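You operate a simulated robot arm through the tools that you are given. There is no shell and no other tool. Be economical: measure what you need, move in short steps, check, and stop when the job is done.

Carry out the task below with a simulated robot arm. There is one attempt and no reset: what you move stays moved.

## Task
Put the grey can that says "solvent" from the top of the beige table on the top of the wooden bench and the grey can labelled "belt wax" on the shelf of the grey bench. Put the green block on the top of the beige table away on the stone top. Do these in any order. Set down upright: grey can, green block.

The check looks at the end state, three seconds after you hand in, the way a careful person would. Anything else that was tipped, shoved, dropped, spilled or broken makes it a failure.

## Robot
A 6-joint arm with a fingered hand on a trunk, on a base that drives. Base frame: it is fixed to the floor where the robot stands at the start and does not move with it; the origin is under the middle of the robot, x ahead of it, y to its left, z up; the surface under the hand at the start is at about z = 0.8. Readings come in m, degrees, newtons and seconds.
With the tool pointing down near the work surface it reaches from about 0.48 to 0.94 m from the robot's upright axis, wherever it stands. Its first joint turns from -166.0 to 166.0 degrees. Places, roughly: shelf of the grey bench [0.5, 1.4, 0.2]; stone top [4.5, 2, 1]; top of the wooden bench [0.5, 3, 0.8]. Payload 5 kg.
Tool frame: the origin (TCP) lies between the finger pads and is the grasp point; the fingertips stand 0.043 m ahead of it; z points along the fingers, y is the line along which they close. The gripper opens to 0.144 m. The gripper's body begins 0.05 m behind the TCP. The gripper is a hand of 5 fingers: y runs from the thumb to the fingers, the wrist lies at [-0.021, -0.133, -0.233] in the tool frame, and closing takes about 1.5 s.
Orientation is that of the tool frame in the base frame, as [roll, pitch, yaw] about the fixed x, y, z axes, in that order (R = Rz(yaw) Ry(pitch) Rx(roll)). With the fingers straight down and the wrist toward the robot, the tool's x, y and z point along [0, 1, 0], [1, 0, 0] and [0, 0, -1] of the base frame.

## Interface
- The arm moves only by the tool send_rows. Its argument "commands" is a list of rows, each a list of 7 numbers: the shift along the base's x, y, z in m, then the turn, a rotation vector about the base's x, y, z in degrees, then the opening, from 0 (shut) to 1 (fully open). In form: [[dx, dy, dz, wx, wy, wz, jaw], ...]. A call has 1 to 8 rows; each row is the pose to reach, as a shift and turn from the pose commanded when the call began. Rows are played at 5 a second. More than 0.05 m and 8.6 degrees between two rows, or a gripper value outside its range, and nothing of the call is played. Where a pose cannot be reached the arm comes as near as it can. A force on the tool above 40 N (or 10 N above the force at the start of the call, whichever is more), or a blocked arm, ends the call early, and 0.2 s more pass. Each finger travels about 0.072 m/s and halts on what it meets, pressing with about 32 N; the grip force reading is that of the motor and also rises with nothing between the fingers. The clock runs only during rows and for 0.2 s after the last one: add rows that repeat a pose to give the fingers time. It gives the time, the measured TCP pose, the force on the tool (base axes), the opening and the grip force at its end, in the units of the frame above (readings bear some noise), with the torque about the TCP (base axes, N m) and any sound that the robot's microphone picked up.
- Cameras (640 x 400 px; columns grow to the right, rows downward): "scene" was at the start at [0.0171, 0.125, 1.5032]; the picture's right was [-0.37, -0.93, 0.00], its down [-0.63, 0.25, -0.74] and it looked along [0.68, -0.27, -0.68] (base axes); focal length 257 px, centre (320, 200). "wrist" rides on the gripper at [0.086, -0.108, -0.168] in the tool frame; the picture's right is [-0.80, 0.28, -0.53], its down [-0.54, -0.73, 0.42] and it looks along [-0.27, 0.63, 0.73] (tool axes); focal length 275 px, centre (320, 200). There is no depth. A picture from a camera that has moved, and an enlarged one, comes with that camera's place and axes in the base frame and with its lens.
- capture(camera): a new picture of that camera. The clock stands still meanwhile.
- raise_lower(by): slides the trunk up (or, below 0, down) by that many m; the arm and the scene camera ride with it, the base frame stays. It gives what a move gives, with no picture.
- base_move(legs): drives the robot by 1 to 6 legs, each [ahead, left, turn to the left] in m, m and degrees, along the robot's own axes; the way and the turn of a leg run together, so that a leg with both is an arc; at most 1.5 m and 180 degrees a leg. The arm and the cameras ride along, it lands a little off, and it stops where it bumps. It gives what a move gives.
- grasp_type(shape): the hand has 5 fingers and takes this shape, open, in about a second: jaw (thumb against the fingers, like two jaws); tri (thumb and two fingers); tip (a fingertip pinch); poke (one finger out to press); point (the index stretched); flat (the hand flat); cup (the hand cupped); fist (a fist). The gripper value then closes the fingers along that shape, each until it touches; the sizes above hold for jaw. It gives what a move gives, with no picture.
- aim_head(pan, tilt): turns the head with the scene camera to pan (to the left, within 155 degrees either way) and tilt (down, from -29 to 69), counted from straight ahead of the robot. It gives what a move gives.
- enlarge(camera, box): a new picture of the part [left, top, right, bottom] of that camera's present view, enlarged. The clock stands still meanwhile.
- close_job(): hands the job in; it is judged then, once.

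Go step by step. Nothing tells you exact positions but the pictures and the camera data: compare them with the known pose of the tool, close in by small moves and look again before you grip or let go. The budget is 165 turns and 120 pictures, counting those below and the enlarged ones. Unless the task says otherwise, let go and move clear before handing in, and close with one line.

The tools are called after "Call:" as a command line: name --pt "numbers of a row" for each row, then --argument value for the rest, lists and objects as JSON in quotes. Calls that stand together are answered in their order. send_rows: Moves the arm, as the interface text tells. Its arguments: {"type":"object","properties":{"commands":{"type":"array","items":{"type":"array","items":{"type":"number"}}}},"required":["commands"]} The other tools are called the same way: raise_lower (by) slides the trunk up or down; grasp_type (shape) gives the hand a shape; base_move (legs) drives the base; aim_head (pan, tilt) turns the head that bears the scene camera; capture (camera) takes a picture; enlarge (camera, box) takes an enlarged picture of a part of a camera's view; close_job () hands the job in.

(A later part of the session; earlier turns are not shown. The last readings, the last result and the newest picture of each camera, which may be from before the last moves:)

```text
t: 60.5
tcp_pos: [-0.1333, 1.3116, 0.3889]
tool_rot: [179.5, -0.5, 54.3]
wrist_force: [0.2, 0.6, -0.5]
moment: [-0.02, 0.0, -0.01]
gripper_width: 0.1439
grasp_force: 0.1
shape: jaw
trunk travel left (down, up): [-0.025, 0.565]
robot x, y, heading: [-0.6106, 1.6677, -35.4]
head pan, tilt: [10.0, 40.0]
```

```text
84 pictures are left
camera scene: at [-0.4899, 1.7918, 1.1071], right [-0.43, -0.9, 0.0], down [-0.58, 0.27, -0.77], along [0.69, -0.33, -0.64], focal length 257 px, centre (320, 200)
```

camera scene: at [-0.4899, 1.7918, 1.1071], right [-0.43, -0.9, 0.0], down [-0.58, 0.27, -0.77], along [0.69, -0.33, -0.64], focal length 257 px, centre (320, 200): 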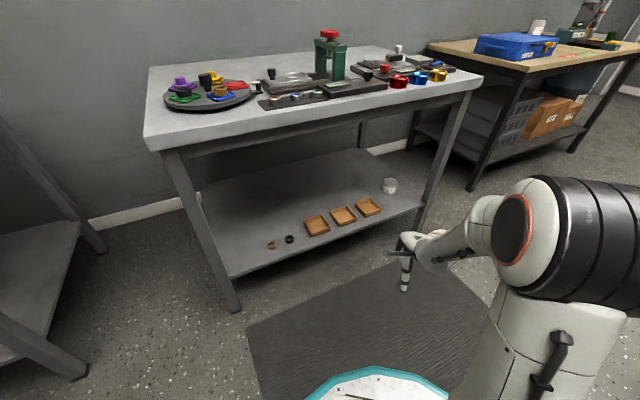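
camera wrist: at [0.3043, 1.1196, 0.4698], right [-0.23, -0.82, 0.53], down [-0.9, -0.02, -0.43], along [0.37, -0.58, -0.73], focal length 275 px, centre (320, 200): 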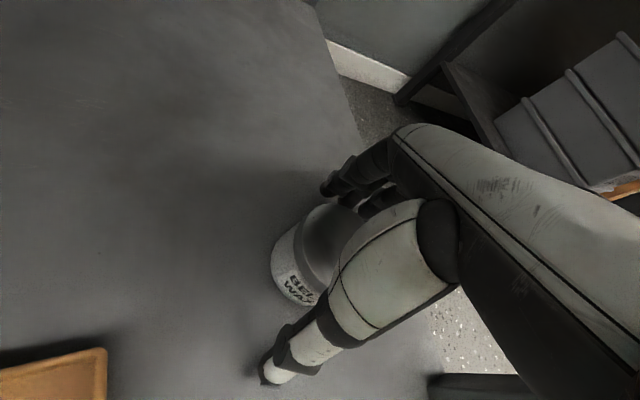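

Belt wax is upright on the grey bench's shelf. Raise the trunk and look at the wooden bench to pick a free spot for later.

Call:
raise_lower --by 0.4

Call:
aim_head --pan 85 --tilt 35

Call:
capture --camera "scene"

```text
t: 64.3
tcp_pos: [-0.1329, 1.3117, 0.7882]
tool_rot: [179.7, -0.5, 54.3]
wrist_force: [1.1, 0.5, 0.0]
moment: [0.01, -0.01, 0.01]
gripper_width: 0.1441
grasp_force: 0.0
shape: jaw
trunk travel left (down, up): [-0.425, 0.165]
robot x, y, heading: [-0.6089, 1.6662, -35.4]
head pan, tilt: [10.0, 40.0]
```

```text
t: 65.8
tcp_pos: [-0.1321, 1.3114, 0.7889]
tool_rot: [179.6, -0.4, 54.3]
wrist_force: [-0.2, 0.4, -0.2]
moment: [-0.04, -0.02, -0.02]
gripper_width: 0.1439
grasp_force: 0.0
shape: jaw
trunk travel left (down, up): [-0.425, 0.165]
robot x, y, heading: [-0.6093, 1.6667, -35.2]
head pan, tilt: [85.0, 35.0]
```

```text
83 pictures are left
camera scene: at [-0.5098, 1.8953, 1.5147], right [0.76, -0.65, 0.0], down [-0.37, -0.44, -0.82], along [0.53, 0.62, -0.57], focal length 257 px, centre (320, 200)
```

scene: 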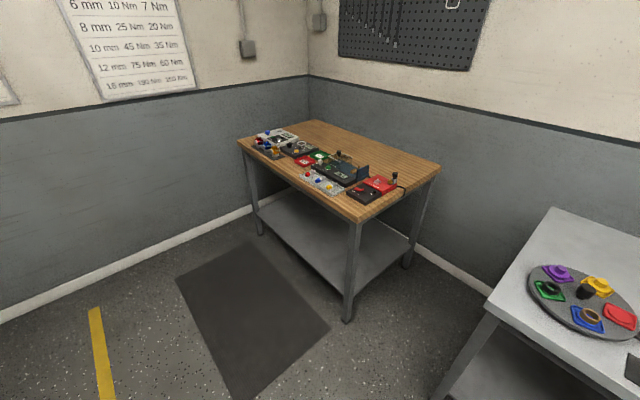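

The back half of the wooden bench is free. Now return for the solvent can: raise the arm, straighten up and drive to y≈-0.45.

Call:
send_rows --pt "0 0 0.045 0 0 0 1" --pt "0 0 0.09 0 0 0 1" --pt "0 0 0.135 0 0 0 1" --pt "0 0 0.18 0 0 0 1" --pt "0 0 0.225 0 0 0 1" --pt "0 0 0.27 0 0 0 1" --pt "0 0 0.315 0 0 0 1"

Call:
base_move --legs '[[-0.1, 0, 0], [0, 0, 35.3], [0, -1.1, 0], [0, -1.07, 0], [0.4, 0, 0]]'

Call:
aim_head --pan 15 --tilt 40

Call:
capture --camera "scene"

```text
t: 67.4
tcp_pos: [-0.1312, 1.3143, 1.1039]
tool_rot: [179.6, -0.5, 54.3]
wrist_force: [-0.3, 0.7, 0.3]
moment: [0.04, -0.04, -0.01]
gripper_width: 0.1439
grasp_force: 0.1
shape: jaw
out of reach, approached as far as the arm can: row 1
trunk travel left (down, up): [-0.425, 0.165]
robot x, y, heading: [-0.6086, 1.6662, -34.9]
head pan, tilt: [85.0, 35.0]
```

```text
t: 82.6
tcp_pos: [0.2788, -0.4539, 1.1042]
tool_rot: [179.6, -0.5, 89.5]
wrist_force: [0.8, -0.2, -0.6]
moment: [-0.01, 0.01, 0.02]
gripper_width: 0.1439
grasp_force: 0.1
shape: jaw
trunk travel left (down, up): [-0.425, 0.165]
robot x, y, heading: [-0.3149, -0.4424, -0.0]
head pan, tilt: [85.0, 35.0]
```

```text
t: 84.0
tcp_pos: [0.2791, -0.4536, 1.1043]
tool_rot: [179.5, -0.4, 89.6]
wrist_force: [0.3, -0.5, 0.4]
moment: [-0.01, -0.05, -0.03]
gripper_width: 0.1438
grasp_force: 0.0
shape: jaw
trunk travel left (down, up): [-0.425, 0.165]
robot x, y, heading: [-0.3116, -0.4417, -0.2]
head pan, tilt: [15.0, 40.0]
```

```text
82 pictures are left
camera scene: at [-0.2916, -0.2631, 1.5071], right [0.26, -0.97, 0.0], down [-0.62, -0.17, -0.77], along [0.74, 0.2, -0.64], focal length 257 px, centre (320, 200)
```

scene: 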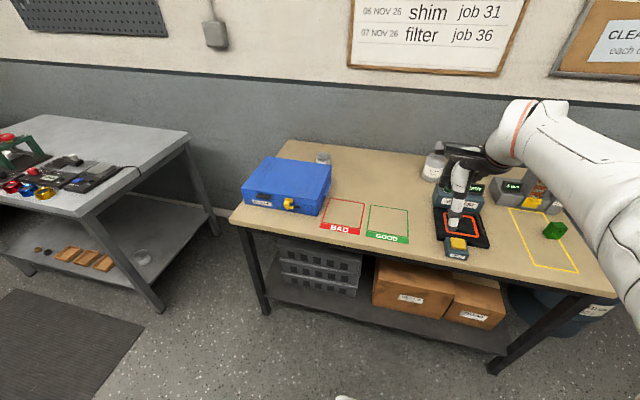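

Drive up to the table and look at the solvent can from there.

Call:
base_move --legs '[[0.3, 0, 0]]'

Call:
capture --camera "scene"

Call:
capture --camera "wrist"

```text
t: 86.1
tcp_pos: [0.5764, -0.4533, 1.1031]
tool_rot: [179.6, -0.5, 89.6]
wrist_force: [0.4, -0.5, 0.2]
moment: [-0.01, -0.02, -0.04]
gripper_width: 0.144
grasp_force: 0.0
shape: jaw
trunk travel left (down, up): [-0.425, 0.165]
robot x, y, heading: [-0.0171, -0.4409, 0.0]
head pan, tilt: [15.0, 40.0]
```

```text
81 pictures are left
camera scene: at [0.0064, -0.2634, 1.5071], right [0.26, -0.97, 0.0], down [-0.62, -0.17, -0.77], along [0.74, 0.2, -0.64], focal length 257 px, centre (320, 200)
```

scene: 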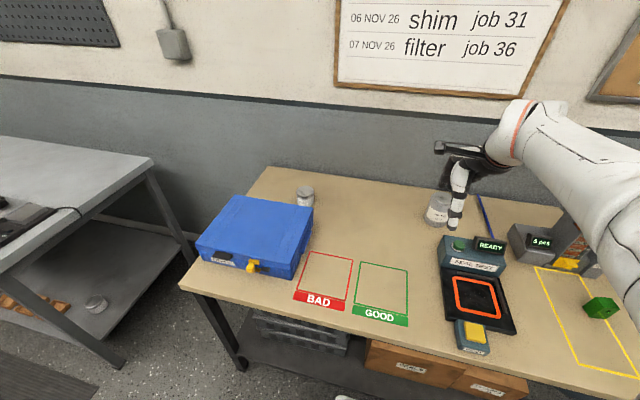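

```text
80 pictures are left
camera wrist: at [0.4681, -0.3688, 1.2723], right [0.27, -0.8, 0.53], down [-0.73, -0.53, -0.43], along [0.63, -0.27, -0.73], focal length 275 px, centre (320, 200)
```

wrist: 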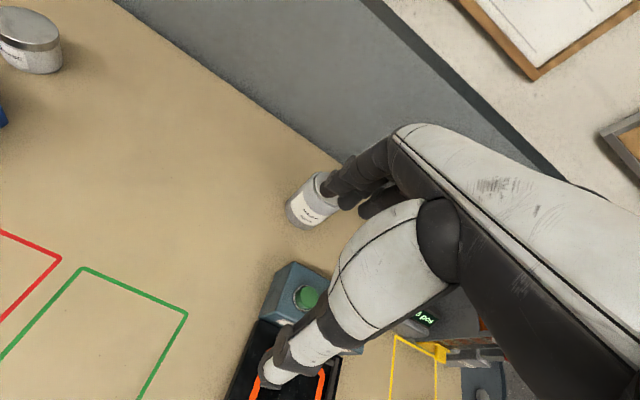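

Solvent can at about (0.815,-0.51). Move above it with a 20° hand turn so the thumb clears the tester box.

Call:
send_rows --pt "0.04 -0.01 0 0 0 -3.4 1" --pt "0.08 -0.02 0 0 0 -6.8 1" --pt "0.12 -0.03 0 0 0 -10.2 1" --pt "0.16 -0.04 0 0 0 -13.6 1" --pt "0.2 -0.05 0 0 0 -17 1" --pt "0.238 -0.057 -0.01 0 0.4 -20 1" --pt "0.238 -0.057 -0.05 0 0.4 -20 1" --pt "0.238 -0.057 -0.06 0 0.4 -20 1"

Call:
capture --camera "wrist"

Call:
enlarge --camera "scene" --box '[390, 120, 570, 280]'

```text
t: 87.9
tcp_pos: [0.8141, -0.5096, 1.0451]
tool_rot: [-180.0, -0.5, 69.5]
wrist_force: [-0.1, 0.3, 0.5]
moment: [0.0, 0.03, 0.04]
gripper_width: 0.1438
grasp_force: 0.1
shape: jaw
trunk travel left (down, up): [-0.425, 0.165]
robot x, y, heading: [-0.0175, -0.4428, 0.1]
head pan, tilt: [15.0, 40.0]
```

```text
79 pictures are left
camera wrist: at [0.7428, -0.3927, 1.2132], right [-0.01, -0.85, 0.53], down [-0.87, -0.25, -0.43], along [0.5, -0.46, -0.73], focal length 275 px, centre (320, 200)
```

wrist: 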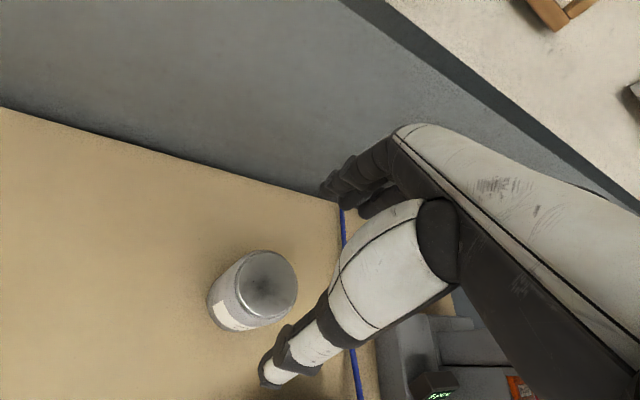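

```text
2.50 times, centred on (480, 200) of scene
camera zoom: at [0.0063, -0.2634, 1.5071], right [0.26, -0.97, 0.0], down [-0.62, -0.17, -0.77], along [0.74, 0.2, -0.64], focal length 643 px, centre (-80, 200)
```

zoom: 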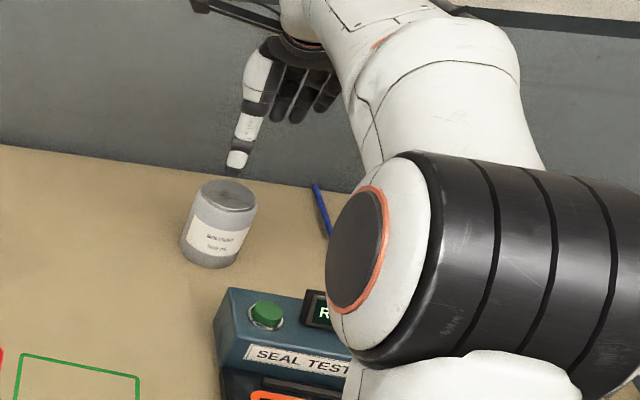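

Aligned. Descend to z≈0.888 (palm above the lid) and close.

Call:
send_rows --pt "0.001 0.002 -0.045 0 0 0 1" --pt "0.001 0.002 -0.09 0 0 0 1" --pt "0.001 0.002 -0.125 0 0 0 1" --pt "0.001 0.002 -0.145 0 0 0 1" --pt "0.001 0.002 -0.157 0 0 0 1" --pt "0.001 0.002 -0.157 0 0 0 1"

Call:
capture --camera "wrist"

```text
t: 89.3
tcp_pos: [0.8173, -0.5094, 0.8866]
tool_rot: [-179.9, -0.6, 69.5]
wrist_force: [0.2, 0.5, 0.4]
moment: [0.01, 0.02, -0.01]
gripper_width: 0.1439
grasp_force: 0.0
shape: jaw
trunk travel left (down, up): [-0.425, 0.165]
robot x, y, heading: [-0.0146, -0.4431, 0.2]
head pan, tilt: [15.0, 40.0]
```

```text
77 pictures are left
camera wrist: at [0.7448, -0.3922, 1.0559], right [-0.01, -0.85, 0.53], down [-0.87, -0.25, -0.43], along [0.5, -0.46, -0.73], focal length 275 px, centre (320, 200)
```

wrist: 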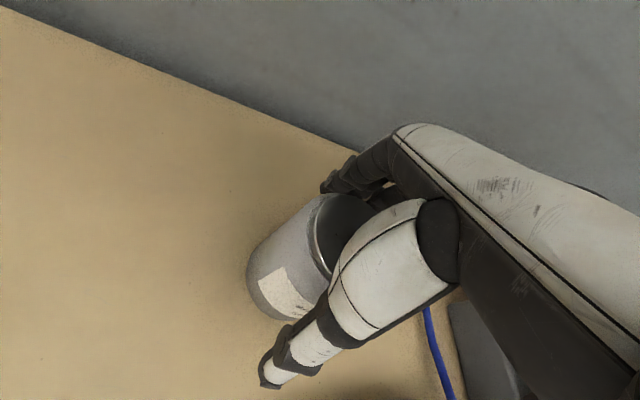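

Call:
send_rows --pt "0 0 0 0 0 0 0.75" --pt "0 0 0 0 0 0 0.5" --pt "0 0 0 0 0 0 0.35" --pt "0 0 0 0 0 0 0.35" --pt "0 0 0 0 0 0 0.35" --pt "0 0 0 0 0 0 0.35"

Call:
send_rows --pt "0 0 0.03 0 0 0 0.3" --pt "0 0 0.07 0 0 0 0.3" --pt "0 0 0.115 0 0 0 0.3" --pt "0 0 0.16 0 0 0 0.3" --pt "0 0 0.2 0 0 0 0.3" --pt "0 0 0.24 0 0 0 0.3" --pt "0 0 0.24 0 0 0 0.3"

Call:
capture --camera "scene"

Call:
capture --camera "wrist"

```text
t: 90.7
tcp_pos: [0.8166, -0.5095, 0.8871]
tool_rot: [180.0, -0.5, 69.6]
wrist_force: [-2.4, 0.6, -0.5]
moment: [0.01, -0.01, 0.0]
gripper_width: 0.0758
grasp_force: 31.7
shape: jaw
trunk travel left (down, up): [-0.425, 0.165]
robot x, y, heading: [-0.0155, -0.4426, 0.1]
head pan, tilt: [15.0, 40.0]
```

```text
t: 92.3
tcp_pos: [0.8186, -0.5089, 1.1259]
tool_rot: [-179.9, -0.4, 69.5]
wrist_force: [-0.1, 0.0, -4.8]
moment: [0.07, -0.05, 0.01]
gripper_width: 0.0757
grasp_force: 31.4
shape: jaw
trunk travel left (down, up): [-0.425, 0.165]
robot x, y, heading: [-0.0123, -0.4426, 0.4]
head pan, tilt: [15.0, 40.0]
```

```text
76 pictures are left
camera scene: at [0.0067, -0.2634, 1.507], right [0.26, -0.97, 0.0], down [-0.62, -0.17, -0.77], along [0.74, 0.2, -0.64], focal length 257 px, centre (320, 200)
```

scene: 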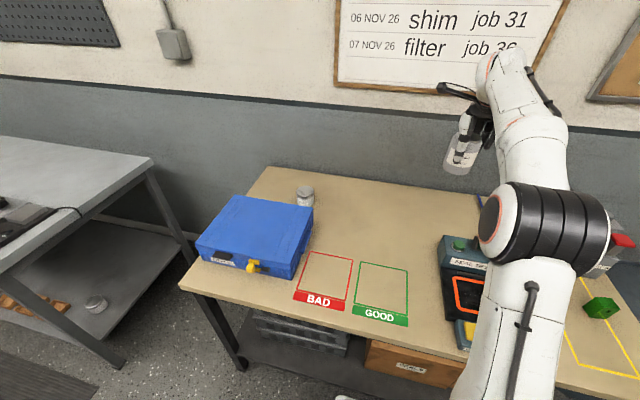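

```text
75 pictures are left
camera wrist: at [0.746, -0.3926, 1.2952], right [-0.01, -0.85, 0.53], down [-0.87, -0.25, -0.43], along [0.5, -0.46, -0.73], focal length 275 px, centre (320, 200)
```

wrist: 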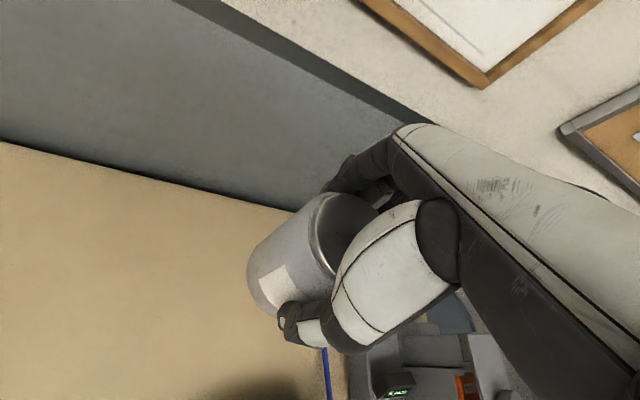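

Solvent held (≈0.5 kg). Retract, then drive to the wooden bench.

Call:
send_rows --pt "-0.04 0.007 0.01 0 0 2.5 0.3" --pt "-0.08 0.014 0.02 0 0 5 0.3" --pt "-0.12 0.021 0.03 0 0 7.5 0.3" --pt "-0.16 0.028 0.03 0 0 10 0.3" --pt "-0.2 0.035 0.03 0 0 12.5 0.3" --pt "-0.24 0.042 0.03 0 0 15 0.3" --pt "-0.28 0.049 0.03 0 0 17.5 0.3" --pt "-0.31 0.055 0.03 0 0 20 0.3"

Call:
base_move --legs '[[-0.6, 0, 0], [0, 1.4, 0], [0, 1.4, 0], [0, 0.55, 0]]'

Call:
aim_head --pan 10 --tilt 40

Call:
capture --camera "scene"

```text
t: 94.1
tcp_pos: [0.5023, -0.4527, 1.158]
tool_rot: [-180.0, -0.5, 89.6]
wrist_force: [0.3, 0.2, -5.8]
moment: [0.03, 0.01, 0.01]
gripper_width: 0.0754
grasp_force: 31.6
shape: jaw
trunk travel left (down, up): [-0.425, 0.165]
robot x, y, heading: [-0.0132, -0.4414, -0.3]
head pan, tilt: [15.0, 40.0]
```

```text
t: 113.4
tcp_pos: [-0.1806, 2.9085, 1.1586]
tool_rot: [179.9, -0.6, 92.0]
wrist_force: [0.2, 0.2, -5.5]
moment: [0.05, 0.01, 0.01]
gripper_width: 0.0755
grasp_force: 31.8
shape: jaw
trunk travel left (down, up): [-0.425, 0.165]
robot x, y, heading: [-0.7012, 2.8975, 2.1]
head pan, tilt: [15.0, 40.0]
```

```text
t: 114.1
tcp_pos: [-0.1804, 2.9084, 1.1581]
tool_rot: [-180.0, -0.4, 92.0]
wrist_force: [-0.6, 0.2, -6.2]
moment: [0.0, 0.01, 0.0]
gripper_width: 0.0756
grasp_force: 31.6
shape: jaw
trunk travel left (down, up): [-0.425, 0.165]
robot x, y, heading: [-0.7023, 2.8997, 2.3]
head pan, tilt: [10.0, 40.0]
```

```text
74 pictures are left
camera scene: at [-0.6837, 3.0709, 1.5071], right [0.21, -0.98, 0.0], down [-0.63, -0.14, -0.77], along [0.75, 0.16, -0.64], focal length 257 px, centre (320, 200)
```

scene: 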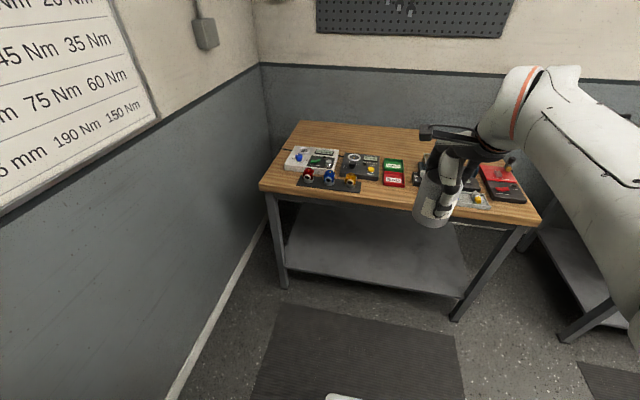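

Free strip at the back of the wooden bench. Drive ahead 0.5 m with the can held high above the items.

Call:
base_move --legs '[[0.3, 0, -2.2]]'

Call:
aim_head --pan 15 --tilt 45

Call:
capture --camera "scene"

Call:
capture --camera "wrist"

```text
t: 116.1
tcp_pos: [0.1261, 2.8956, 1.1583]
tool_rot: [-180.0, -0.4, 89.7]
wrist_force: [0.7, 0.0, -4.8]
moment: [0.0, -0.04, 0.01]
gripper_width: 0.0753
grasp_force: 31.5
shape: jaw
trunk travel left (down, up): [-0.425, 0.165]
robot x, y, heading: [-0.3923, 2.9066, 0.2]
head pan, tilt: [10.0, 40.0]
```

```text
t: 116.8
tcp_pos: [0.126, 2.8946, 1.159]
tool_rot: [-179.9, -0.4, 89.7]
wrist_force: [0.1, -0.1, -4.7]
moment: [0.02, 0.04, 0.0]
gripper_width: 0.0753
grasp_force: 32.0
shape: jaw
trunk travel left (down, up): [-0.425, 0.165]
robot x, y, heading: [-0.3935, 2.9066, 0.0]
head pan, tilt: [15.0, 45.0]
```

```text
73 pictures are left
camera scene: at [-0.3749, 3.0829, 1.4999], right [0.26, -0.97, 0.0], down [-0.68, -0.18, -0.71], along [0.68, 0.18, -0.71], focal length 257 px, centre (320, 200)
```

scene: 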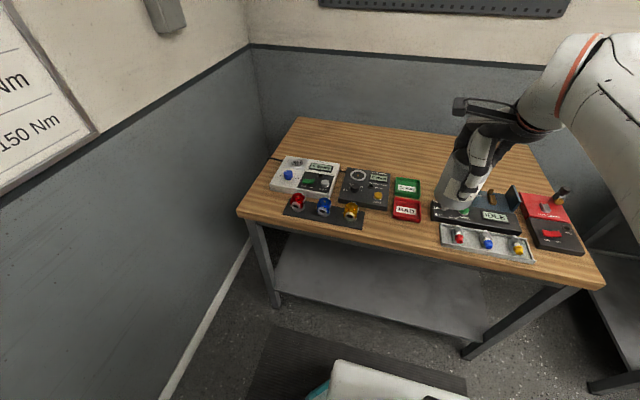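

```text
72 pictures are left
camera wrist: at [0.0187, 2.9797, 1.3267], right [0.28, -0.8, 0.53], down [-0.73, -0.54, -0.43], along [0.62, -0.26, -0.73], focal length 275 px, centre (320, 200)
```

wrist: 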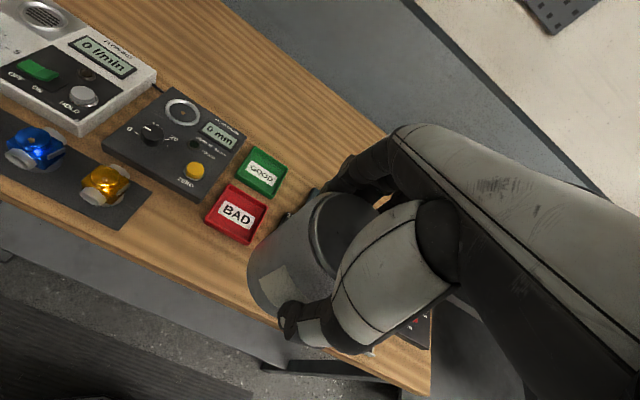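

Target spot (0.66, 2.95), behind the green tray. Advance 0.19 m and extend the arm high.

Call:
base_move --legs '[[0.19, 0, 0]]'

Call:
send_rows --pt "0.045 0.008 0 0 0 0 0.3" --pt "0.09 0.016 0 0 0 0 0.3" --pt "0.135 0.024 0 0 0 0 0.3" --pt "0.18 0.032 0 0 0 0 0.3" --pt "0.225 0.04 0 0 0 0 0.3" --pt "0.27 0.048 0 0 0 0 0.3" --pt "0.31 0.052 0 0 0.4 0 0.3" --pt "0.34 0.055 0 0 0.4 0 0.3"

Call:
capture --camera "scene"

Call:
capture --camera "wrist"

```text
t: 118.3
tcp_pos: [0.3167, 2.8949, 1.1567]
tool_rot: [-179.9, -0.5, 89.5]
wrist_force: [0.0, 0.4, -5.6]
moment: [0.02, 0.03, -0.01]
gripper_width: 0.0756
grasp_force: 32.2
shape: jaw
trunk travel left (down, up): [-0.425, 0.165]
robot x, y, heading: [-0.1998, 2.9042, 0.1]
head pan, tilt: [15.0, 45.0]
```

```text
t: 120.2
tcp_pos: [0.6589, 2.9498, 1.1544]
tool_rot: [-179.3, -0.5, 89.6]
wrist_force: [0.3, 0.5, -5.0]
moment: [0.0, 0.04, 0.02]
gripper_width: 0.0753
grasp_force: 31.5
shape: jaw
trunk travel left (down, up): [-0.425, 0.165]
robot x, y, heading: [-0.2028, 2.9071, 0.1]
head pan, tilt: [15.0, 45.0]
```

```text
71 pictures are left
camera scene: at [-0.1819, 3.0833, 1.4998], right [0.26, -0.97, 0.0], down [-0.68, -0.18, -0.71], along [0.68, 0.18, -0.71], focal length 257 px, centre (320, 200)
```

scene: 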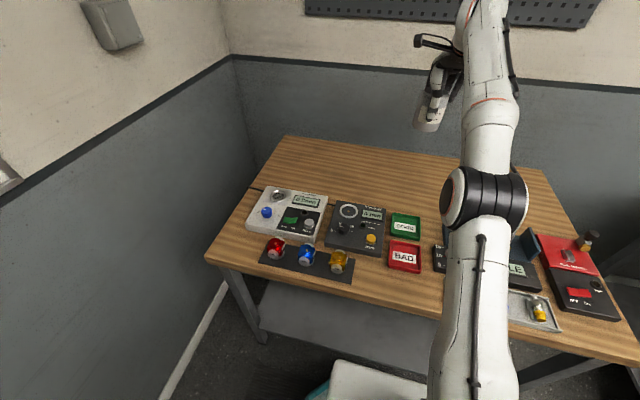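

```text
70 pictures are left
camera wrist: at [0.5523, 3.0346, 1.3243], right [0.28, -0.8, 0.52], down [-0.73, -0.53, -0.42], along [0.62, -0.27, -0.74], focal length 275 px, centre (320, 200)
```

wrist: 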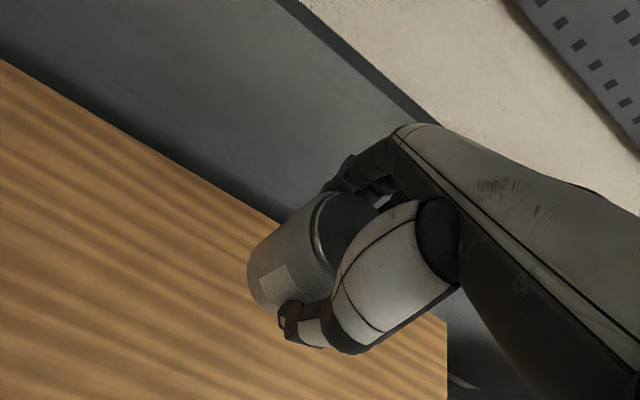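

Clear below. Descend to z≈0.96, then slowly to contact.

Call:
send_rows --pt "0 0 -0.045 0 0 0 0.3" --pt "0 0 -0.09 0 0 0 0.3" --pt "0 0 -0.135 0 0 0 0.3" --pt "0 0 -0.175 0 0 0 0.3" --pt "0 0 -0.195 0 0 0 0.3" --pt "0 0 -0.205 0 0 0 0.3" --pt "0 0 -0.215 0 0 0 0.3" --pt "0 0 -0.225 0 0 0 0.3"

Call:
send_rows --pt "0 0 -0.007 0 0 0 0.3" --pt "0 0 -0.014 0 0 0 0.3" --pt "0 0 -0.021 0 0 0 0.3" --pt "0 0 -0.028 0 0 0 0.3" --pt "0 0 -0.033 0 0 0 0.3" --pt "0 0 -0.038 0 0 0 0.3" --pt "0 0 -0.043 0 0 0 0.3" --pt "0 0 -0.048 0 0 0 0.3"

Call:
capture --camera "scene"

```text
t: 122.0
tcp_pos: [0.6592, 2.948, 0.9373]
tool_rot: [-179.9, -0.5, 89.6]
wrist_force: [-0.8, 0.1, 5.2]
moment: [-0.03, -0.2, 0.01]
gripper_width: 0.075
grasp_force: 32.2
shape: jaw
trunk travel left (down, up): [-0.425, 0.165]
robot x, y, heading: [-0.2021, 2.9073, -0.3]
head pan, tilt: [15.0, 45.0]
```

```text
t: 122.5
tcp_pos: [0.6609, 2.9493, 0.9367]
tool_rot: [179.0, -0.5, 89.5]
wrist_force: [-1.5, 0.2, 14.4]
moment: [0.0, 0.32, -0.04]
gripper_width: 0.0762
grasp_force: 32.6
shape: jaw
trunk travel left (down, up): [-0.425, 0.165]
robot x, y, heading: [-0.2052, 2.9064, -0.2]
head pan, tilt: [15.0, 45.0]
stopped in row 2: the force on the tool passed its limit at 45 N (the readings are from after the stop); the commanded pose is now the measured one
```

```text
69 pictures are left
camera scene: at [-0.1867, 3.0831, 1.4998], right [0.26, -0.97, 0.0], down [-0.68, -0.18, -0.71], along [0.68, 0.18, -0.71], focal length 257 px, centre (320, 200)
```

scene: 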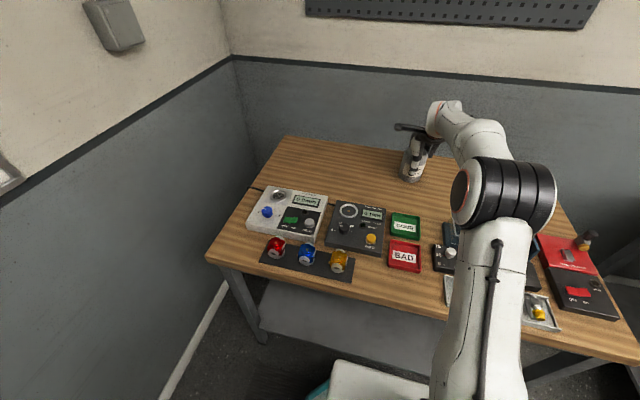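

Contact: bench top ≈0.85. Release.

Call:
send_rows --pt "0 0 0.0 0 0 0 0.54" --pt "0 0 0.0 0 0 0 0.65" --pt "0 0 0.0 0 0 0 0.8" --pt "0 0 0.0 0 0 0 1" --pt "0 0 0.0 0 0 0 1" --pt "0 0 0.0 0 0 0 1"

Call:
capture --camera "wrist"

```text
t: 124.0
tcp_pos: [0.66, 2.9487, 0.931]
tool_rot: [179.4, -0.5, 89.6]
wrist_force: [0.8, 0.4, 0.0]
moment: [-0.02, -0.03, -0.02]
gripper_width: 0.1436
grasp_force: 0.1
shape: jaw
trunk travel left (down, up): [-0.425, 0.165]
robot x, y, heading: [-0.2016, 2.9063, 0.1]
head pan, tilt: [15.0, 45.0]
```

```text
68 pictures are left
camera wrist: at [0.5513, 3.0337, 1.099], right [0.27, -0.8, 0.53], down [-0.73, -0.53, -0.43], along [0.63, -0.27, -0.73], focal length 275 px, centre (320, 200)
```

wrist: 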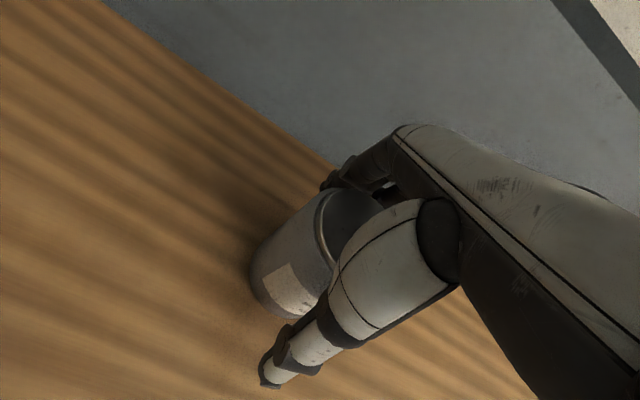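

Upright. Rise straight up clear of the can, then retract.

Call:
send_rows --pt "0 0 0.04 0 0 0 1" --pt "0 0 0.08 0 0 0 1" --pt "0 0 0.12 0 0 0 1" --pt "0 0 0.16 0 0 0 1" --pt "0 0 0.2 0 0 0 1" --pt "-0.04 0 0.22 0 0 0 1" --pt "-0.085 0 0.22 0 0 0 1" --pt "-0.13 0 0.22 0 0 0 1"

Call:
capture --camera "scene"

```text
t: 125.8
tcp_pos: [0.5302, 2.9486, 1.1524]
tool_rot: [179.4, -0.5, 89.6]
wrist_force: [0.7, 0.1, -0.5]
moment: [-0.02, 0.02, -0.01]
gripper_width: 0.144
grasp_force: 0.1
shape: jaw
trunk travel left (down, up): [-0.425, 0.165]
robot x, y, heading: [-0.2073, 2.9051, 0.1]
head pan, tilt: [15.0, 45.0]
```

```text
67 pictures are left
camera scene: at [-0.1848, 3.0832, 1.4999], right [0.26, -0.97, 0.0], down [-0.68, -0.18, -0.71], along [0.68, 0.18, -0.71], focal length 257 px, centre (320, 200)
```

scene: 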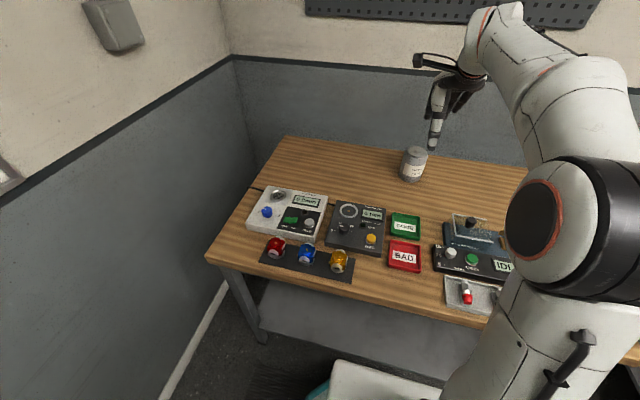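

Solvent can stands on the wooden bench. Now drive back to the beige table's right end for the green block.

Call:
send_rows --pt "-0.045 0 0 0 0 0 1" --pt "-0.09 0 0 0 0 0 1" --pt "-0.135 -0.01 0 0 0 0 1" --pt "-0.18 -0.02 0 0 0 0 1"

Call:
base_move --legs '[[-0.42, 0, 0], [0, -1.3, 0], [0, -1.3, 0], [0, -1.2, 0]]'

Call:
aim_head --pan -5 --tilt 35

Call:
capture --camera "scene"

```text
t: 126.8
tcp_pos: [0.3518, 2.9299, 1.1523]
tool_rot: [179.4, -0.5, 89.6]
wrist_force: [-0.3, -0.1, -0.7]
moment: [0.02, 0.02, 0.03]
gripper_width: 0.1438
grasp_force: 0.0
shape: jaw
trunk travel left (down, up): [-0.425, 0.165]
robot x, y, heading: [-0.2057, 2.9097, 0.0]
head pan, tilt: [15.0, 45.0]
```

```text
t: 147.2
tcp_pos: [0.0221, -0.8355, 1.1522]
tool_rot: [179.5, -0.5, 92.5]
wrist_force: [0.5, 0.2, 0.2]
moment: [-0.04, 0.02, -0.01]
gripper_width: 0.1439
grasp_force: 0.1
shape: jaw
trunk travel left (down, up): [-0.425, 0.165]
robot x, y, heading: [-0.532, -0.8886, 2.9]
head pan, tilt: [15.0, 45.0]
```

```text
t: 148.1
tcp_pos: [0.0217, -0.8345, 1.1524]
tool_rot: [179.5, -0.5, 92.5]
wrist_force: [-0.8, -0.2, -0.9]
moment: [0.04, 0.03, 0.02]
gripper_width: 0.1441
grasp_force: 0.0
shape: jaw
trunk travel left (down, up): [-0.425, 0.165]
robot x, y, heading: [-0.5308, -0.8875, 3.0]
head pan, tilt: [-5.0, 35.0]
```

```text
66 pictures are left
camera scene: at [-0.5121, -0.7375, 1.5146], right [-0.03, -1.0, 0.0], down [-0.57, 0.02, -0.82], along [0.82, -0.03, -0.57], focal length 257 px, centre (320, 200)
```

scene: 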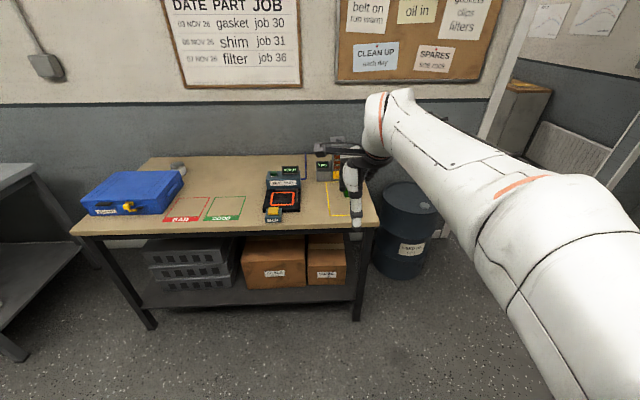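

Move closer: ahead 0.35 m, then look at the block.

Call:
base_move --legs '[[0.35, 0, -3]]'

Call:
aim_head --pan -5 --tilt 45

Call:
capture --camera "scene"

Call:
capture --camera "wrist"

```text
t: 150.3
tcp_pos: [0.3756, -0.8571, 1.1518]
tool_rot: [179.5, -0.5, 89.4]
wrist_force: [0.2, 0.1, -0.5]
moment: [-0.02, 0.0, 0.01]
gripper_width: 0.1439
grasp_force: 0.1
shape: jaw
trunk travel left (down, up): [-0.425, 0.165]
robot x, y, heading: [-0.1812, -0.8742, -0.0]
head pan, tilt: [-5.0, 35.0]
```

```text
t: 151.1
tcp_pos: [0.3742, -0.8563, 1.1527]
tool_rot: [179.5, -0.6, 89.4]
wrist_force: [1.2, 0.1, 0.1]
moment: [0.01, 0.0, 0.0]
gripper_width: 0.1437
grasp_force: 0.1
shape: jaw
trunk travel left (down, up): [-0.425, 0.165]
robot x, y, heading: [-0.1848, -0.8792, -0.0]
head pan, tilt: [-5.0, 45.0]
```

```text
65 pictures are left
camera scene: at [-0.1596, -0.7294, 1.4999], right [-0.09, -1.0, 0.0], down [-0.7, 0.06, -0.71], along [0.7, -0.06, -0.71], focal length 257 px, centre (320, 200)
```

scene: 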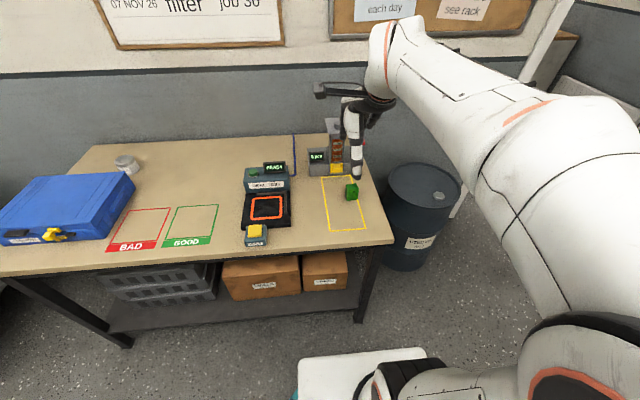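

```text
64 pictures are left
camera wrist: at [0.2656, -0.7714, 1.3201], right [0.27, -0.8, 0.53], down [-0.73, -0.53, -0.43], along [0.63, -0.27, -0.73], focal length 275 px, centre (320, 200)
```

wrist: 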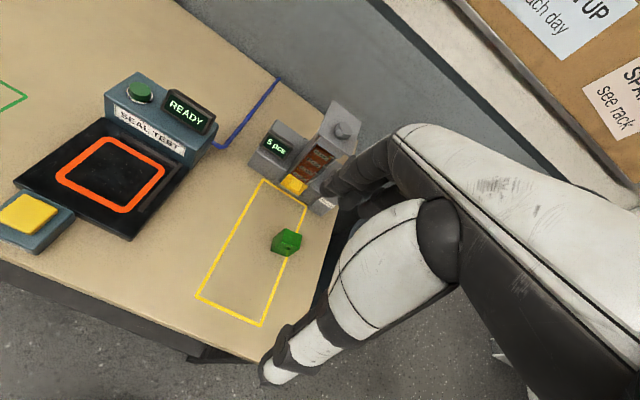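

Call:
enlarge --camera "wrist" --box '[240, 200, 340, 262]'

Call:
enlarge --camera "scene" --box '[310, 150, 400, 206]'

```text
6.40 times, centred on (290, 231) of wrist
camera zoom: at [0.2656, -0.7714, 1.3201], right [0.27, -0.8, 0.53], down [-0.73, -0.53, -0.43], along [0.63, -0.27, -0.73], focal length 1762 px, centre (512, 2)
```

zoom: 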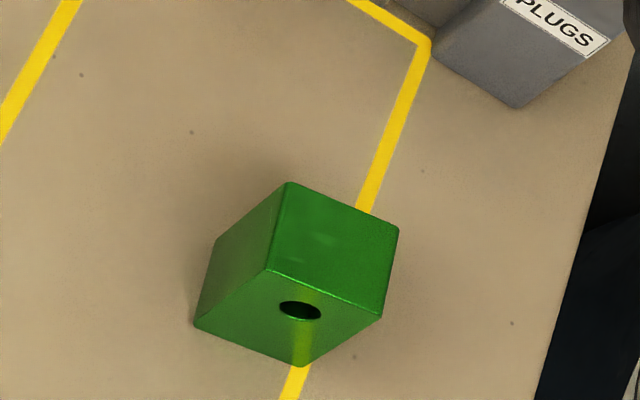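

```text
7.11 times, centred on (355, 178) of scene
camera zoom: at [-0.1596, -0.7294, 1.4999], right [-0.09, -1.0, 0.0], down [-0.7, 0.06, -0.71], along [0.7, -0.06, -0.71], focal length 1828 px, centre (71, 356)
```

zoom: 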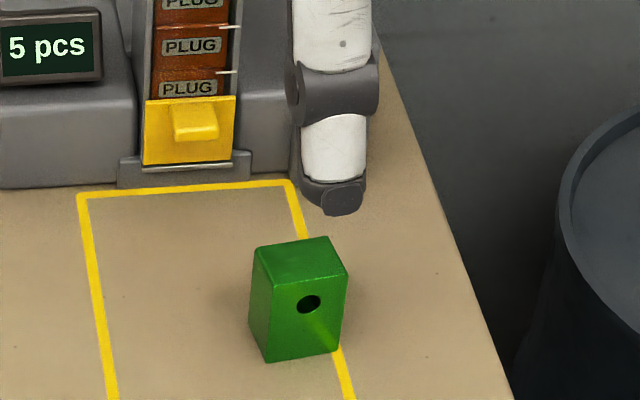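

The block is about 0.04×0.033×0.056 m, centred near (0.54,-0.917), upright. Move over it with a partly closed hand and check before gripping.

Call:
send_rows --pt "0.03 -0.012 0 0 0 0 0.9" --pt "0.07 -0.026 0 0 0 0 0.8" --pt "0.11 -0.04 -0.02 0 0 0 0.7" --pt "0.14 -0.052 -0.06 0 0 0 0.6" --pt "0.166 -0.061 -0.1 0 0 0 0.6" --pt "0.166 -0.061 -0.145 0 0 0 0.6" --pt "0.166 -0.061 -0.19 0 0 0 0.6" --pt "0.166 -0.061 -0.22 0 0 0 0.6"

Call:
capture --camera "wrist"

Call:
enlarge --camera "scene" --box '[280, 90, 440, 230]'

```text
refused: row 4 steps farther than a row can; nothing moved
```

```text
61 pictures are left
camera wrist: at [0.2656, -0.7714, 1.3201], right [0.27, -0.8, 0.53], down [-0.73, -0.53, -0.43], along [0.63, -0.27, -0.73], focal length 275 px, centre (320, 200)
```

wrist: 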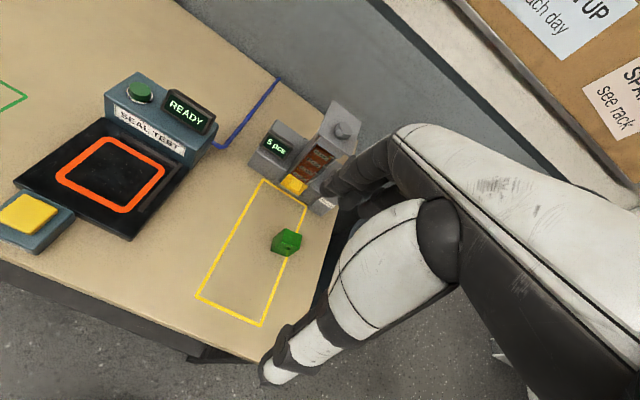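

```text
2.86 times, centred on (360, 160) of scene
camera zoom: at [-0.1596, -0.7294, 1.4999], right [-0.09, -1.0, 0.0], down [-0.7, 0.06, -0.71], along [0.7, -0.06, -0.71], focal length 734 px, centre (206, 314)
```

zoom: 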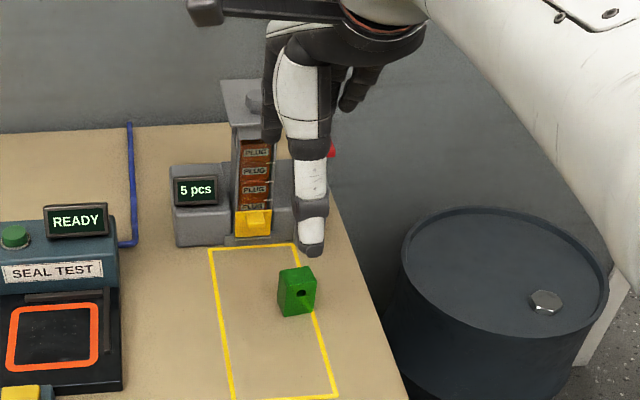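

A row was too long; resend with shorter steps.

Call:
send_rows --pt "0.04 -0.015 0 0 0 0 0.9" --pt "0.08 -0.03 0 0 0 0 0.8" --pt "0.12 -0.045 -0.015 0 0 0 0.7" --pt "0.15 -0.055 -0.045 0 0 0 0.6" --pt "0.166 -0.061 -0.085 0 0 0 0.6" --pt "0.166 -0.061 -0.13 0 0 0 0.6" --pt "0.166 -0.061 -0.175 0 0 0 0.6" --pt "0.166 -0.061 -0.21 0 0 0 0.6"

Call:
capture --camera "wrist"

Call:
enlarge --camera "scene" --box '[280, 90, 440, 230]'

```text
t: 152.9
tcp_pos: [0.5418, -0.9154, 0.9416]
tool_rot: [179.4, -0.7, 89.3]
wrist_force: [0.5, -0.3, 0.0]
moment: [-0.01, -0.01, 0.03]
gripper_width: 0.0869
grasp_force: 0.0
shape: jaw
trunk travel left (down, up): [-0.425, 0.165]
robot x, y, heading: [-0.1776, -0.8806, -0.1]
head pan, tilt: [-5.0, 45.0]
```

```text
59 pictures are left
camera wrist: at [0.4332, -0.8311, 1.1093], right [0.27, -0.8, 0.53], down [-0.73, -0.53, -0.44], along [0.63, -0.27, -0.73], focal length 275 px, centre (320, 200)
```

wrist: 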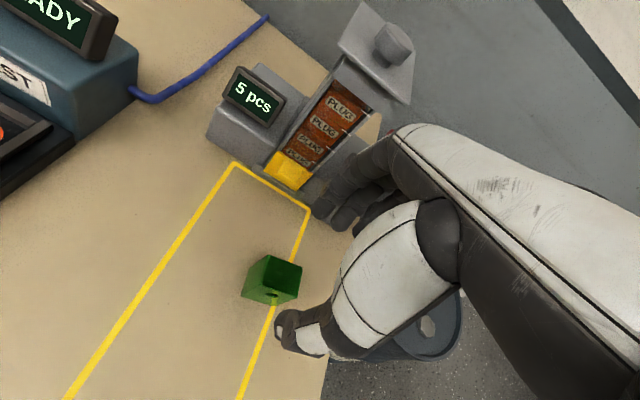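

```text
2.86 times, centred on (360, 160) of scene
camera zoom: at [-0.1593, -0.7295, 1.4999], right [-0.09, -1.0, 0.0], down [-0.7, 0.06, -0.71], along [0.7, -0.06, -0.71], focal length 734 px, centre (206, 314)
```

zoom: 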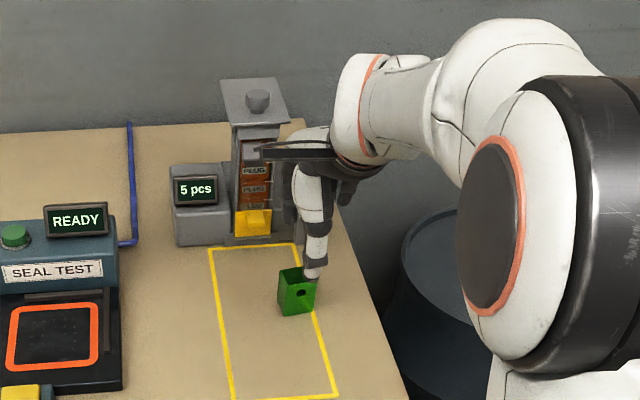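

Well aligned. Descend to z≈0.85 and close.

Call:
send_rows --pt "0.002 0.001 -0.04 0 0 0 0.6" --pt "0.002 0.001 -0.075 0 0 0 0.6" --pt "0.002 0.001 -0.09 0 0 0 0.6" --pt "0.002 0.001 -0.09 0 0 0 0.6"

Call:
capture --camera "wrist"

```text
t: 153.9
tcp_pos: [0.5438, -0.9178, 0.8518]
tool_rot: [179.5, -0.5, 89.3]
wrist_force: [-0.1, 0.4, -0.5]
moment: [-0.01, -0.02, -0.03]
gripper_width: 0.0869
grasp_force: 0.1
shape: jaw
trunk travel left (down, up): [-0.425, 0.165]
robot x, y, heading: [-0.1794, -0.8748, 0.1]
head pan, tilt: [-5.0, 45.0]
```

```text
57 pictures are left
camera wrist: at [0.4343, -0.8324, 1.0192], right [0.27, -0.8, 0.53], down [-0.73, -0.53, -0.43], along [0.63, -0.27, -0.73], focal length 275 px, centre (320, 200)
```

wrist: 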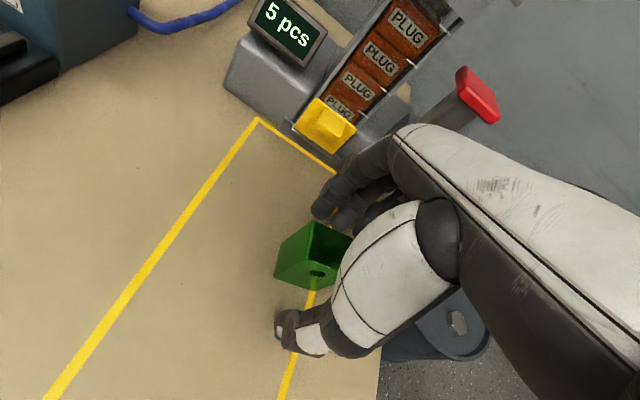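

Call:
send_rows --pt "0 0 0 0 0 0 0.4" --pt "0 0 0 0 0 0 0.25" --pt "0 0 0 0 0 0 0.12" --pt "0 0 0 0 0 0 0.12" --pt "0 0 0 0 0 0 0.12" --pt "0 0 0 0 0 0 0.12"

Call:
capture --camera "wrist"

```text
t: 155.3
tcp_pos: [0.5447, -0.9176, 0.8522]
tool_rot: [179.5, -0.6, 89.4]
wrist_force: [-0.4, -0.3, -0.4]
moment: [0.02, -0.01, 0.05]
gripper_width: 0.0284
grasp_force: 31.4
shape: jaw
trunk travel left (down, up): [-0.425, 0.165]
robot x, y, heading: [-0.1794, -0.881, -0.2]
head pan, tilt: [-5.0, 45.0]
```

```text
56 pictures are left
camera wrist: at [0.4343, -0.8324, 1.0194], right [0.27, -0.8, 0.53], down [-0.73, -0.53, -0.43], along [0.63, -0.27, -0.73], focal length 275 px, centre (320, 200)
```

wrist: 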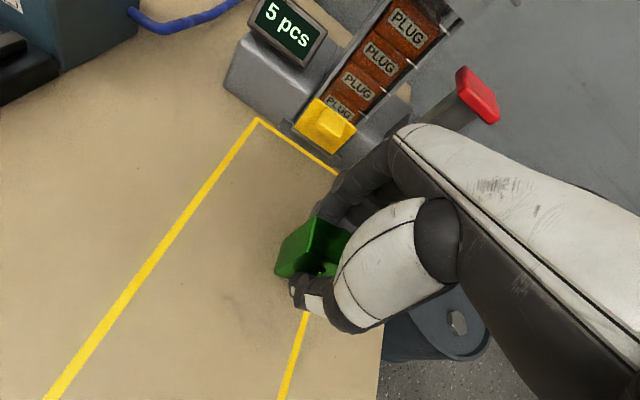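

Gripped at 0.028 m. Lift straight up, then pull back.

Call:
send_rows --pt "0 0 0.03 0 0 0 0.08" --pt "0 0 0.075 0 0 0 0.08" --pt "0 0 0.12 0 0 0 0.08" --pt "0 0 0.165 0 0 0 0.08" --pt "0 0 0.21 0 0 0 0.08" --pt "0 0 0.255 0 0 0 0.08" --pt "0 0 0.3 0 0 0 0.08" --pt "0 0 0.34 0 0 0 0.08"

Call:
capture --camera "wrist"

Call:
aim_head --pan -40 --tilt 20

Call:
capture --camera "scene"

```text
t: 157.1
tcp_pos: [0.5445, -0.9143, 1.1911]
tool_rot: [179.6, -0.5, 89.4]
wrist_force: [-0.6, -0.4, -1.4]
moment: [0.01, 0.04, -0.04]
gripper_width: 0.0279
grasp_force: 31.9
shape: jaw
trunk travel left (down, up): [-0.425, 0.165]
robot x, y, heading: [-0.1846, -0.8782, -0.1]
head pan, tilt: [-5.0, 45.0]
```

```text
55 pictures are left
camera wrist: at [0.4348, -0.8298, 1.3596], right [0.27, -0.8, 0.53], down [-0.73, -0.53, -0.43], along [0.63, -0.27, -0.73], focal length 275 px, centre (320, 200)
```

wrist: 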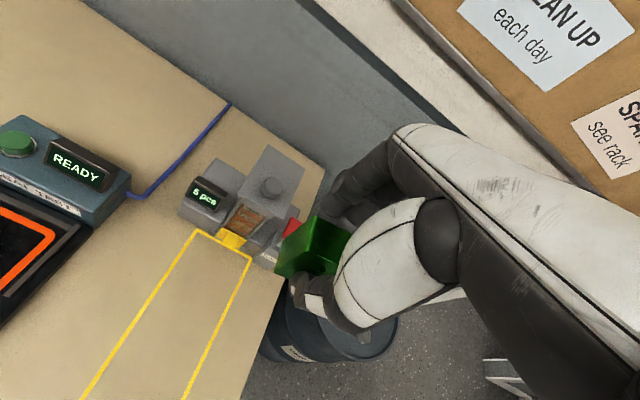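

```text
t: 158.1
tcp_pos: [0.5445, -0.9153, 1.1915]
tool_rot: [179.5, -0.5, 89.4]
wrist_force: [0.0, -0.8, -2.0]
moment: [-0.05, 0.0, 0.02]
gripper_width: 0.028
grasp_force: 32.1
shape: jaw
trunk travel left (down, up): [-0.425, 0.165]
robot x, y, heading: [-0.1824, -0.8768, -0.1]
head pan, tilt: [-40.0, 20.0]
```

```text
54 pictures are left
camera scene: at [-0.1691, -0.7822, 1.5385], right [-0.64, -0.77, 0.0], down [-0.26, 0.22, -0.94], along [0.72, -0.6, -0.34], focal length 257 px, centre (320, 200)
```

scene: 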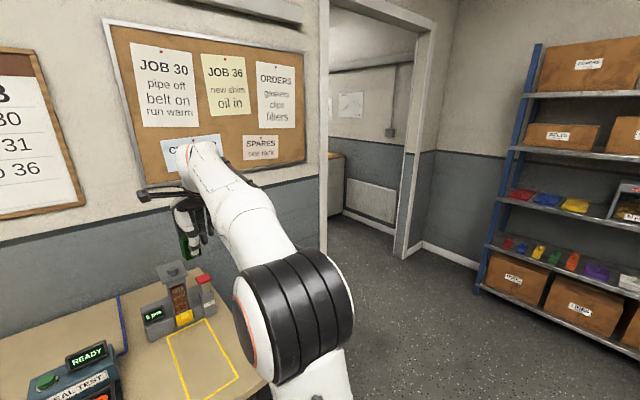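

Block held. The doorway is in the wall at roughly y −1.95…−2.95, x≈1.15. Retract the arm, back off and drive right to line up with it.

Call:
send_rows --pt "-0.045 0 0 0 0 0 0.08" --pt "-0.09 0 0 0 0 0 0.08" --pt "-0.135 0 0 0 0 0 0.08" --pt "-0.18 0.01 0 0 0 0 0.08" --pt "-0.21 0.02 0 0 0 0 0.08"

Call:
base_move --legs '[[-0.35, 0, 0], [0, -0.8, 0], [0, -0.77, 0]]'

Call:
aim_head --pan 0 --tilt 20

Call:
capture --camera "scene"

```text
t: 159.3
tcp_pos: [0.3328, -0.896, 1.1951]
tool_rot: [179.4, -0.5, 89.4]
wrist_force: [-0.9, 0.0, -1.9]
moment: [0.0, 0.02, -0.02]
gripper_width: 0.028
grasp_force: 32.1
shape: jaw
trunk travel left (down, up): [-0.425, 0.165]
robot x, y, heading: [-0.1807, -0.8768, 0.2]
head pan, tilt: [-40.0, 20.0]
```

```text
t: 169.2
tcp_pos: [-0.0321, -2.4674, 1.1939]
tool_rot: [179.5, -0.5, 89.1]
wrist_force: [-0.1, 0.3, -1.7]
moment: [0.0, 0.01, 0.0]
gripper_width: 0.0281
grasp_force: 32.1
shape: jaw
trunk travel left (down, up): [-0.425, 0.165]
robot x, y, heading: [-0.5467, -2.4487, -0.4]
head pan, tilt: [-40.0, 20.0]
```

```text
t: 170.2
tcp_pos: [-0.0321, -2.4665, 1.1958]
tool_rot: [179.5, -0.5, 89.1]
wrist_force: [0.2, 0.0, -1.6]
moment: [-0.06, -0.03, -0.02]
gripper_width: 0.0282
grasp_force: 32.3
shape: jaw
trunk travel left (down, up): [-0.425, 0.165]
robot x, y, heading: [-0.5506, -2.4475, -0.8]
head pan, tilt: [0.0, 20.0]
```

```text
53 pictures are left
camera scene: at [-0.5116, -2.29, 1.5385], right [-0.01, -1.0, 0.0], down [-0.34, 0.0, -0.94], along [0.94, -0.01, -0.34], focal length 257 px, centre (320, 200)
```

scene: 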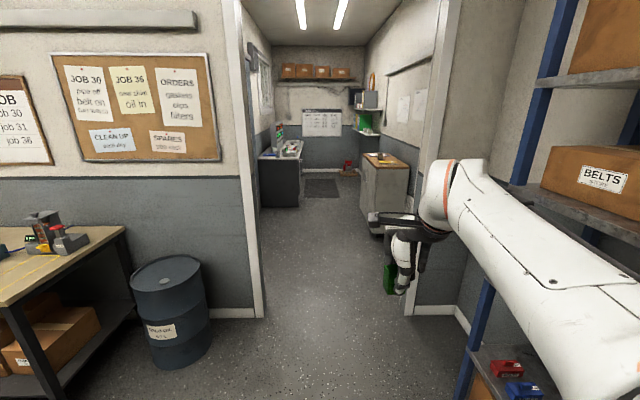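

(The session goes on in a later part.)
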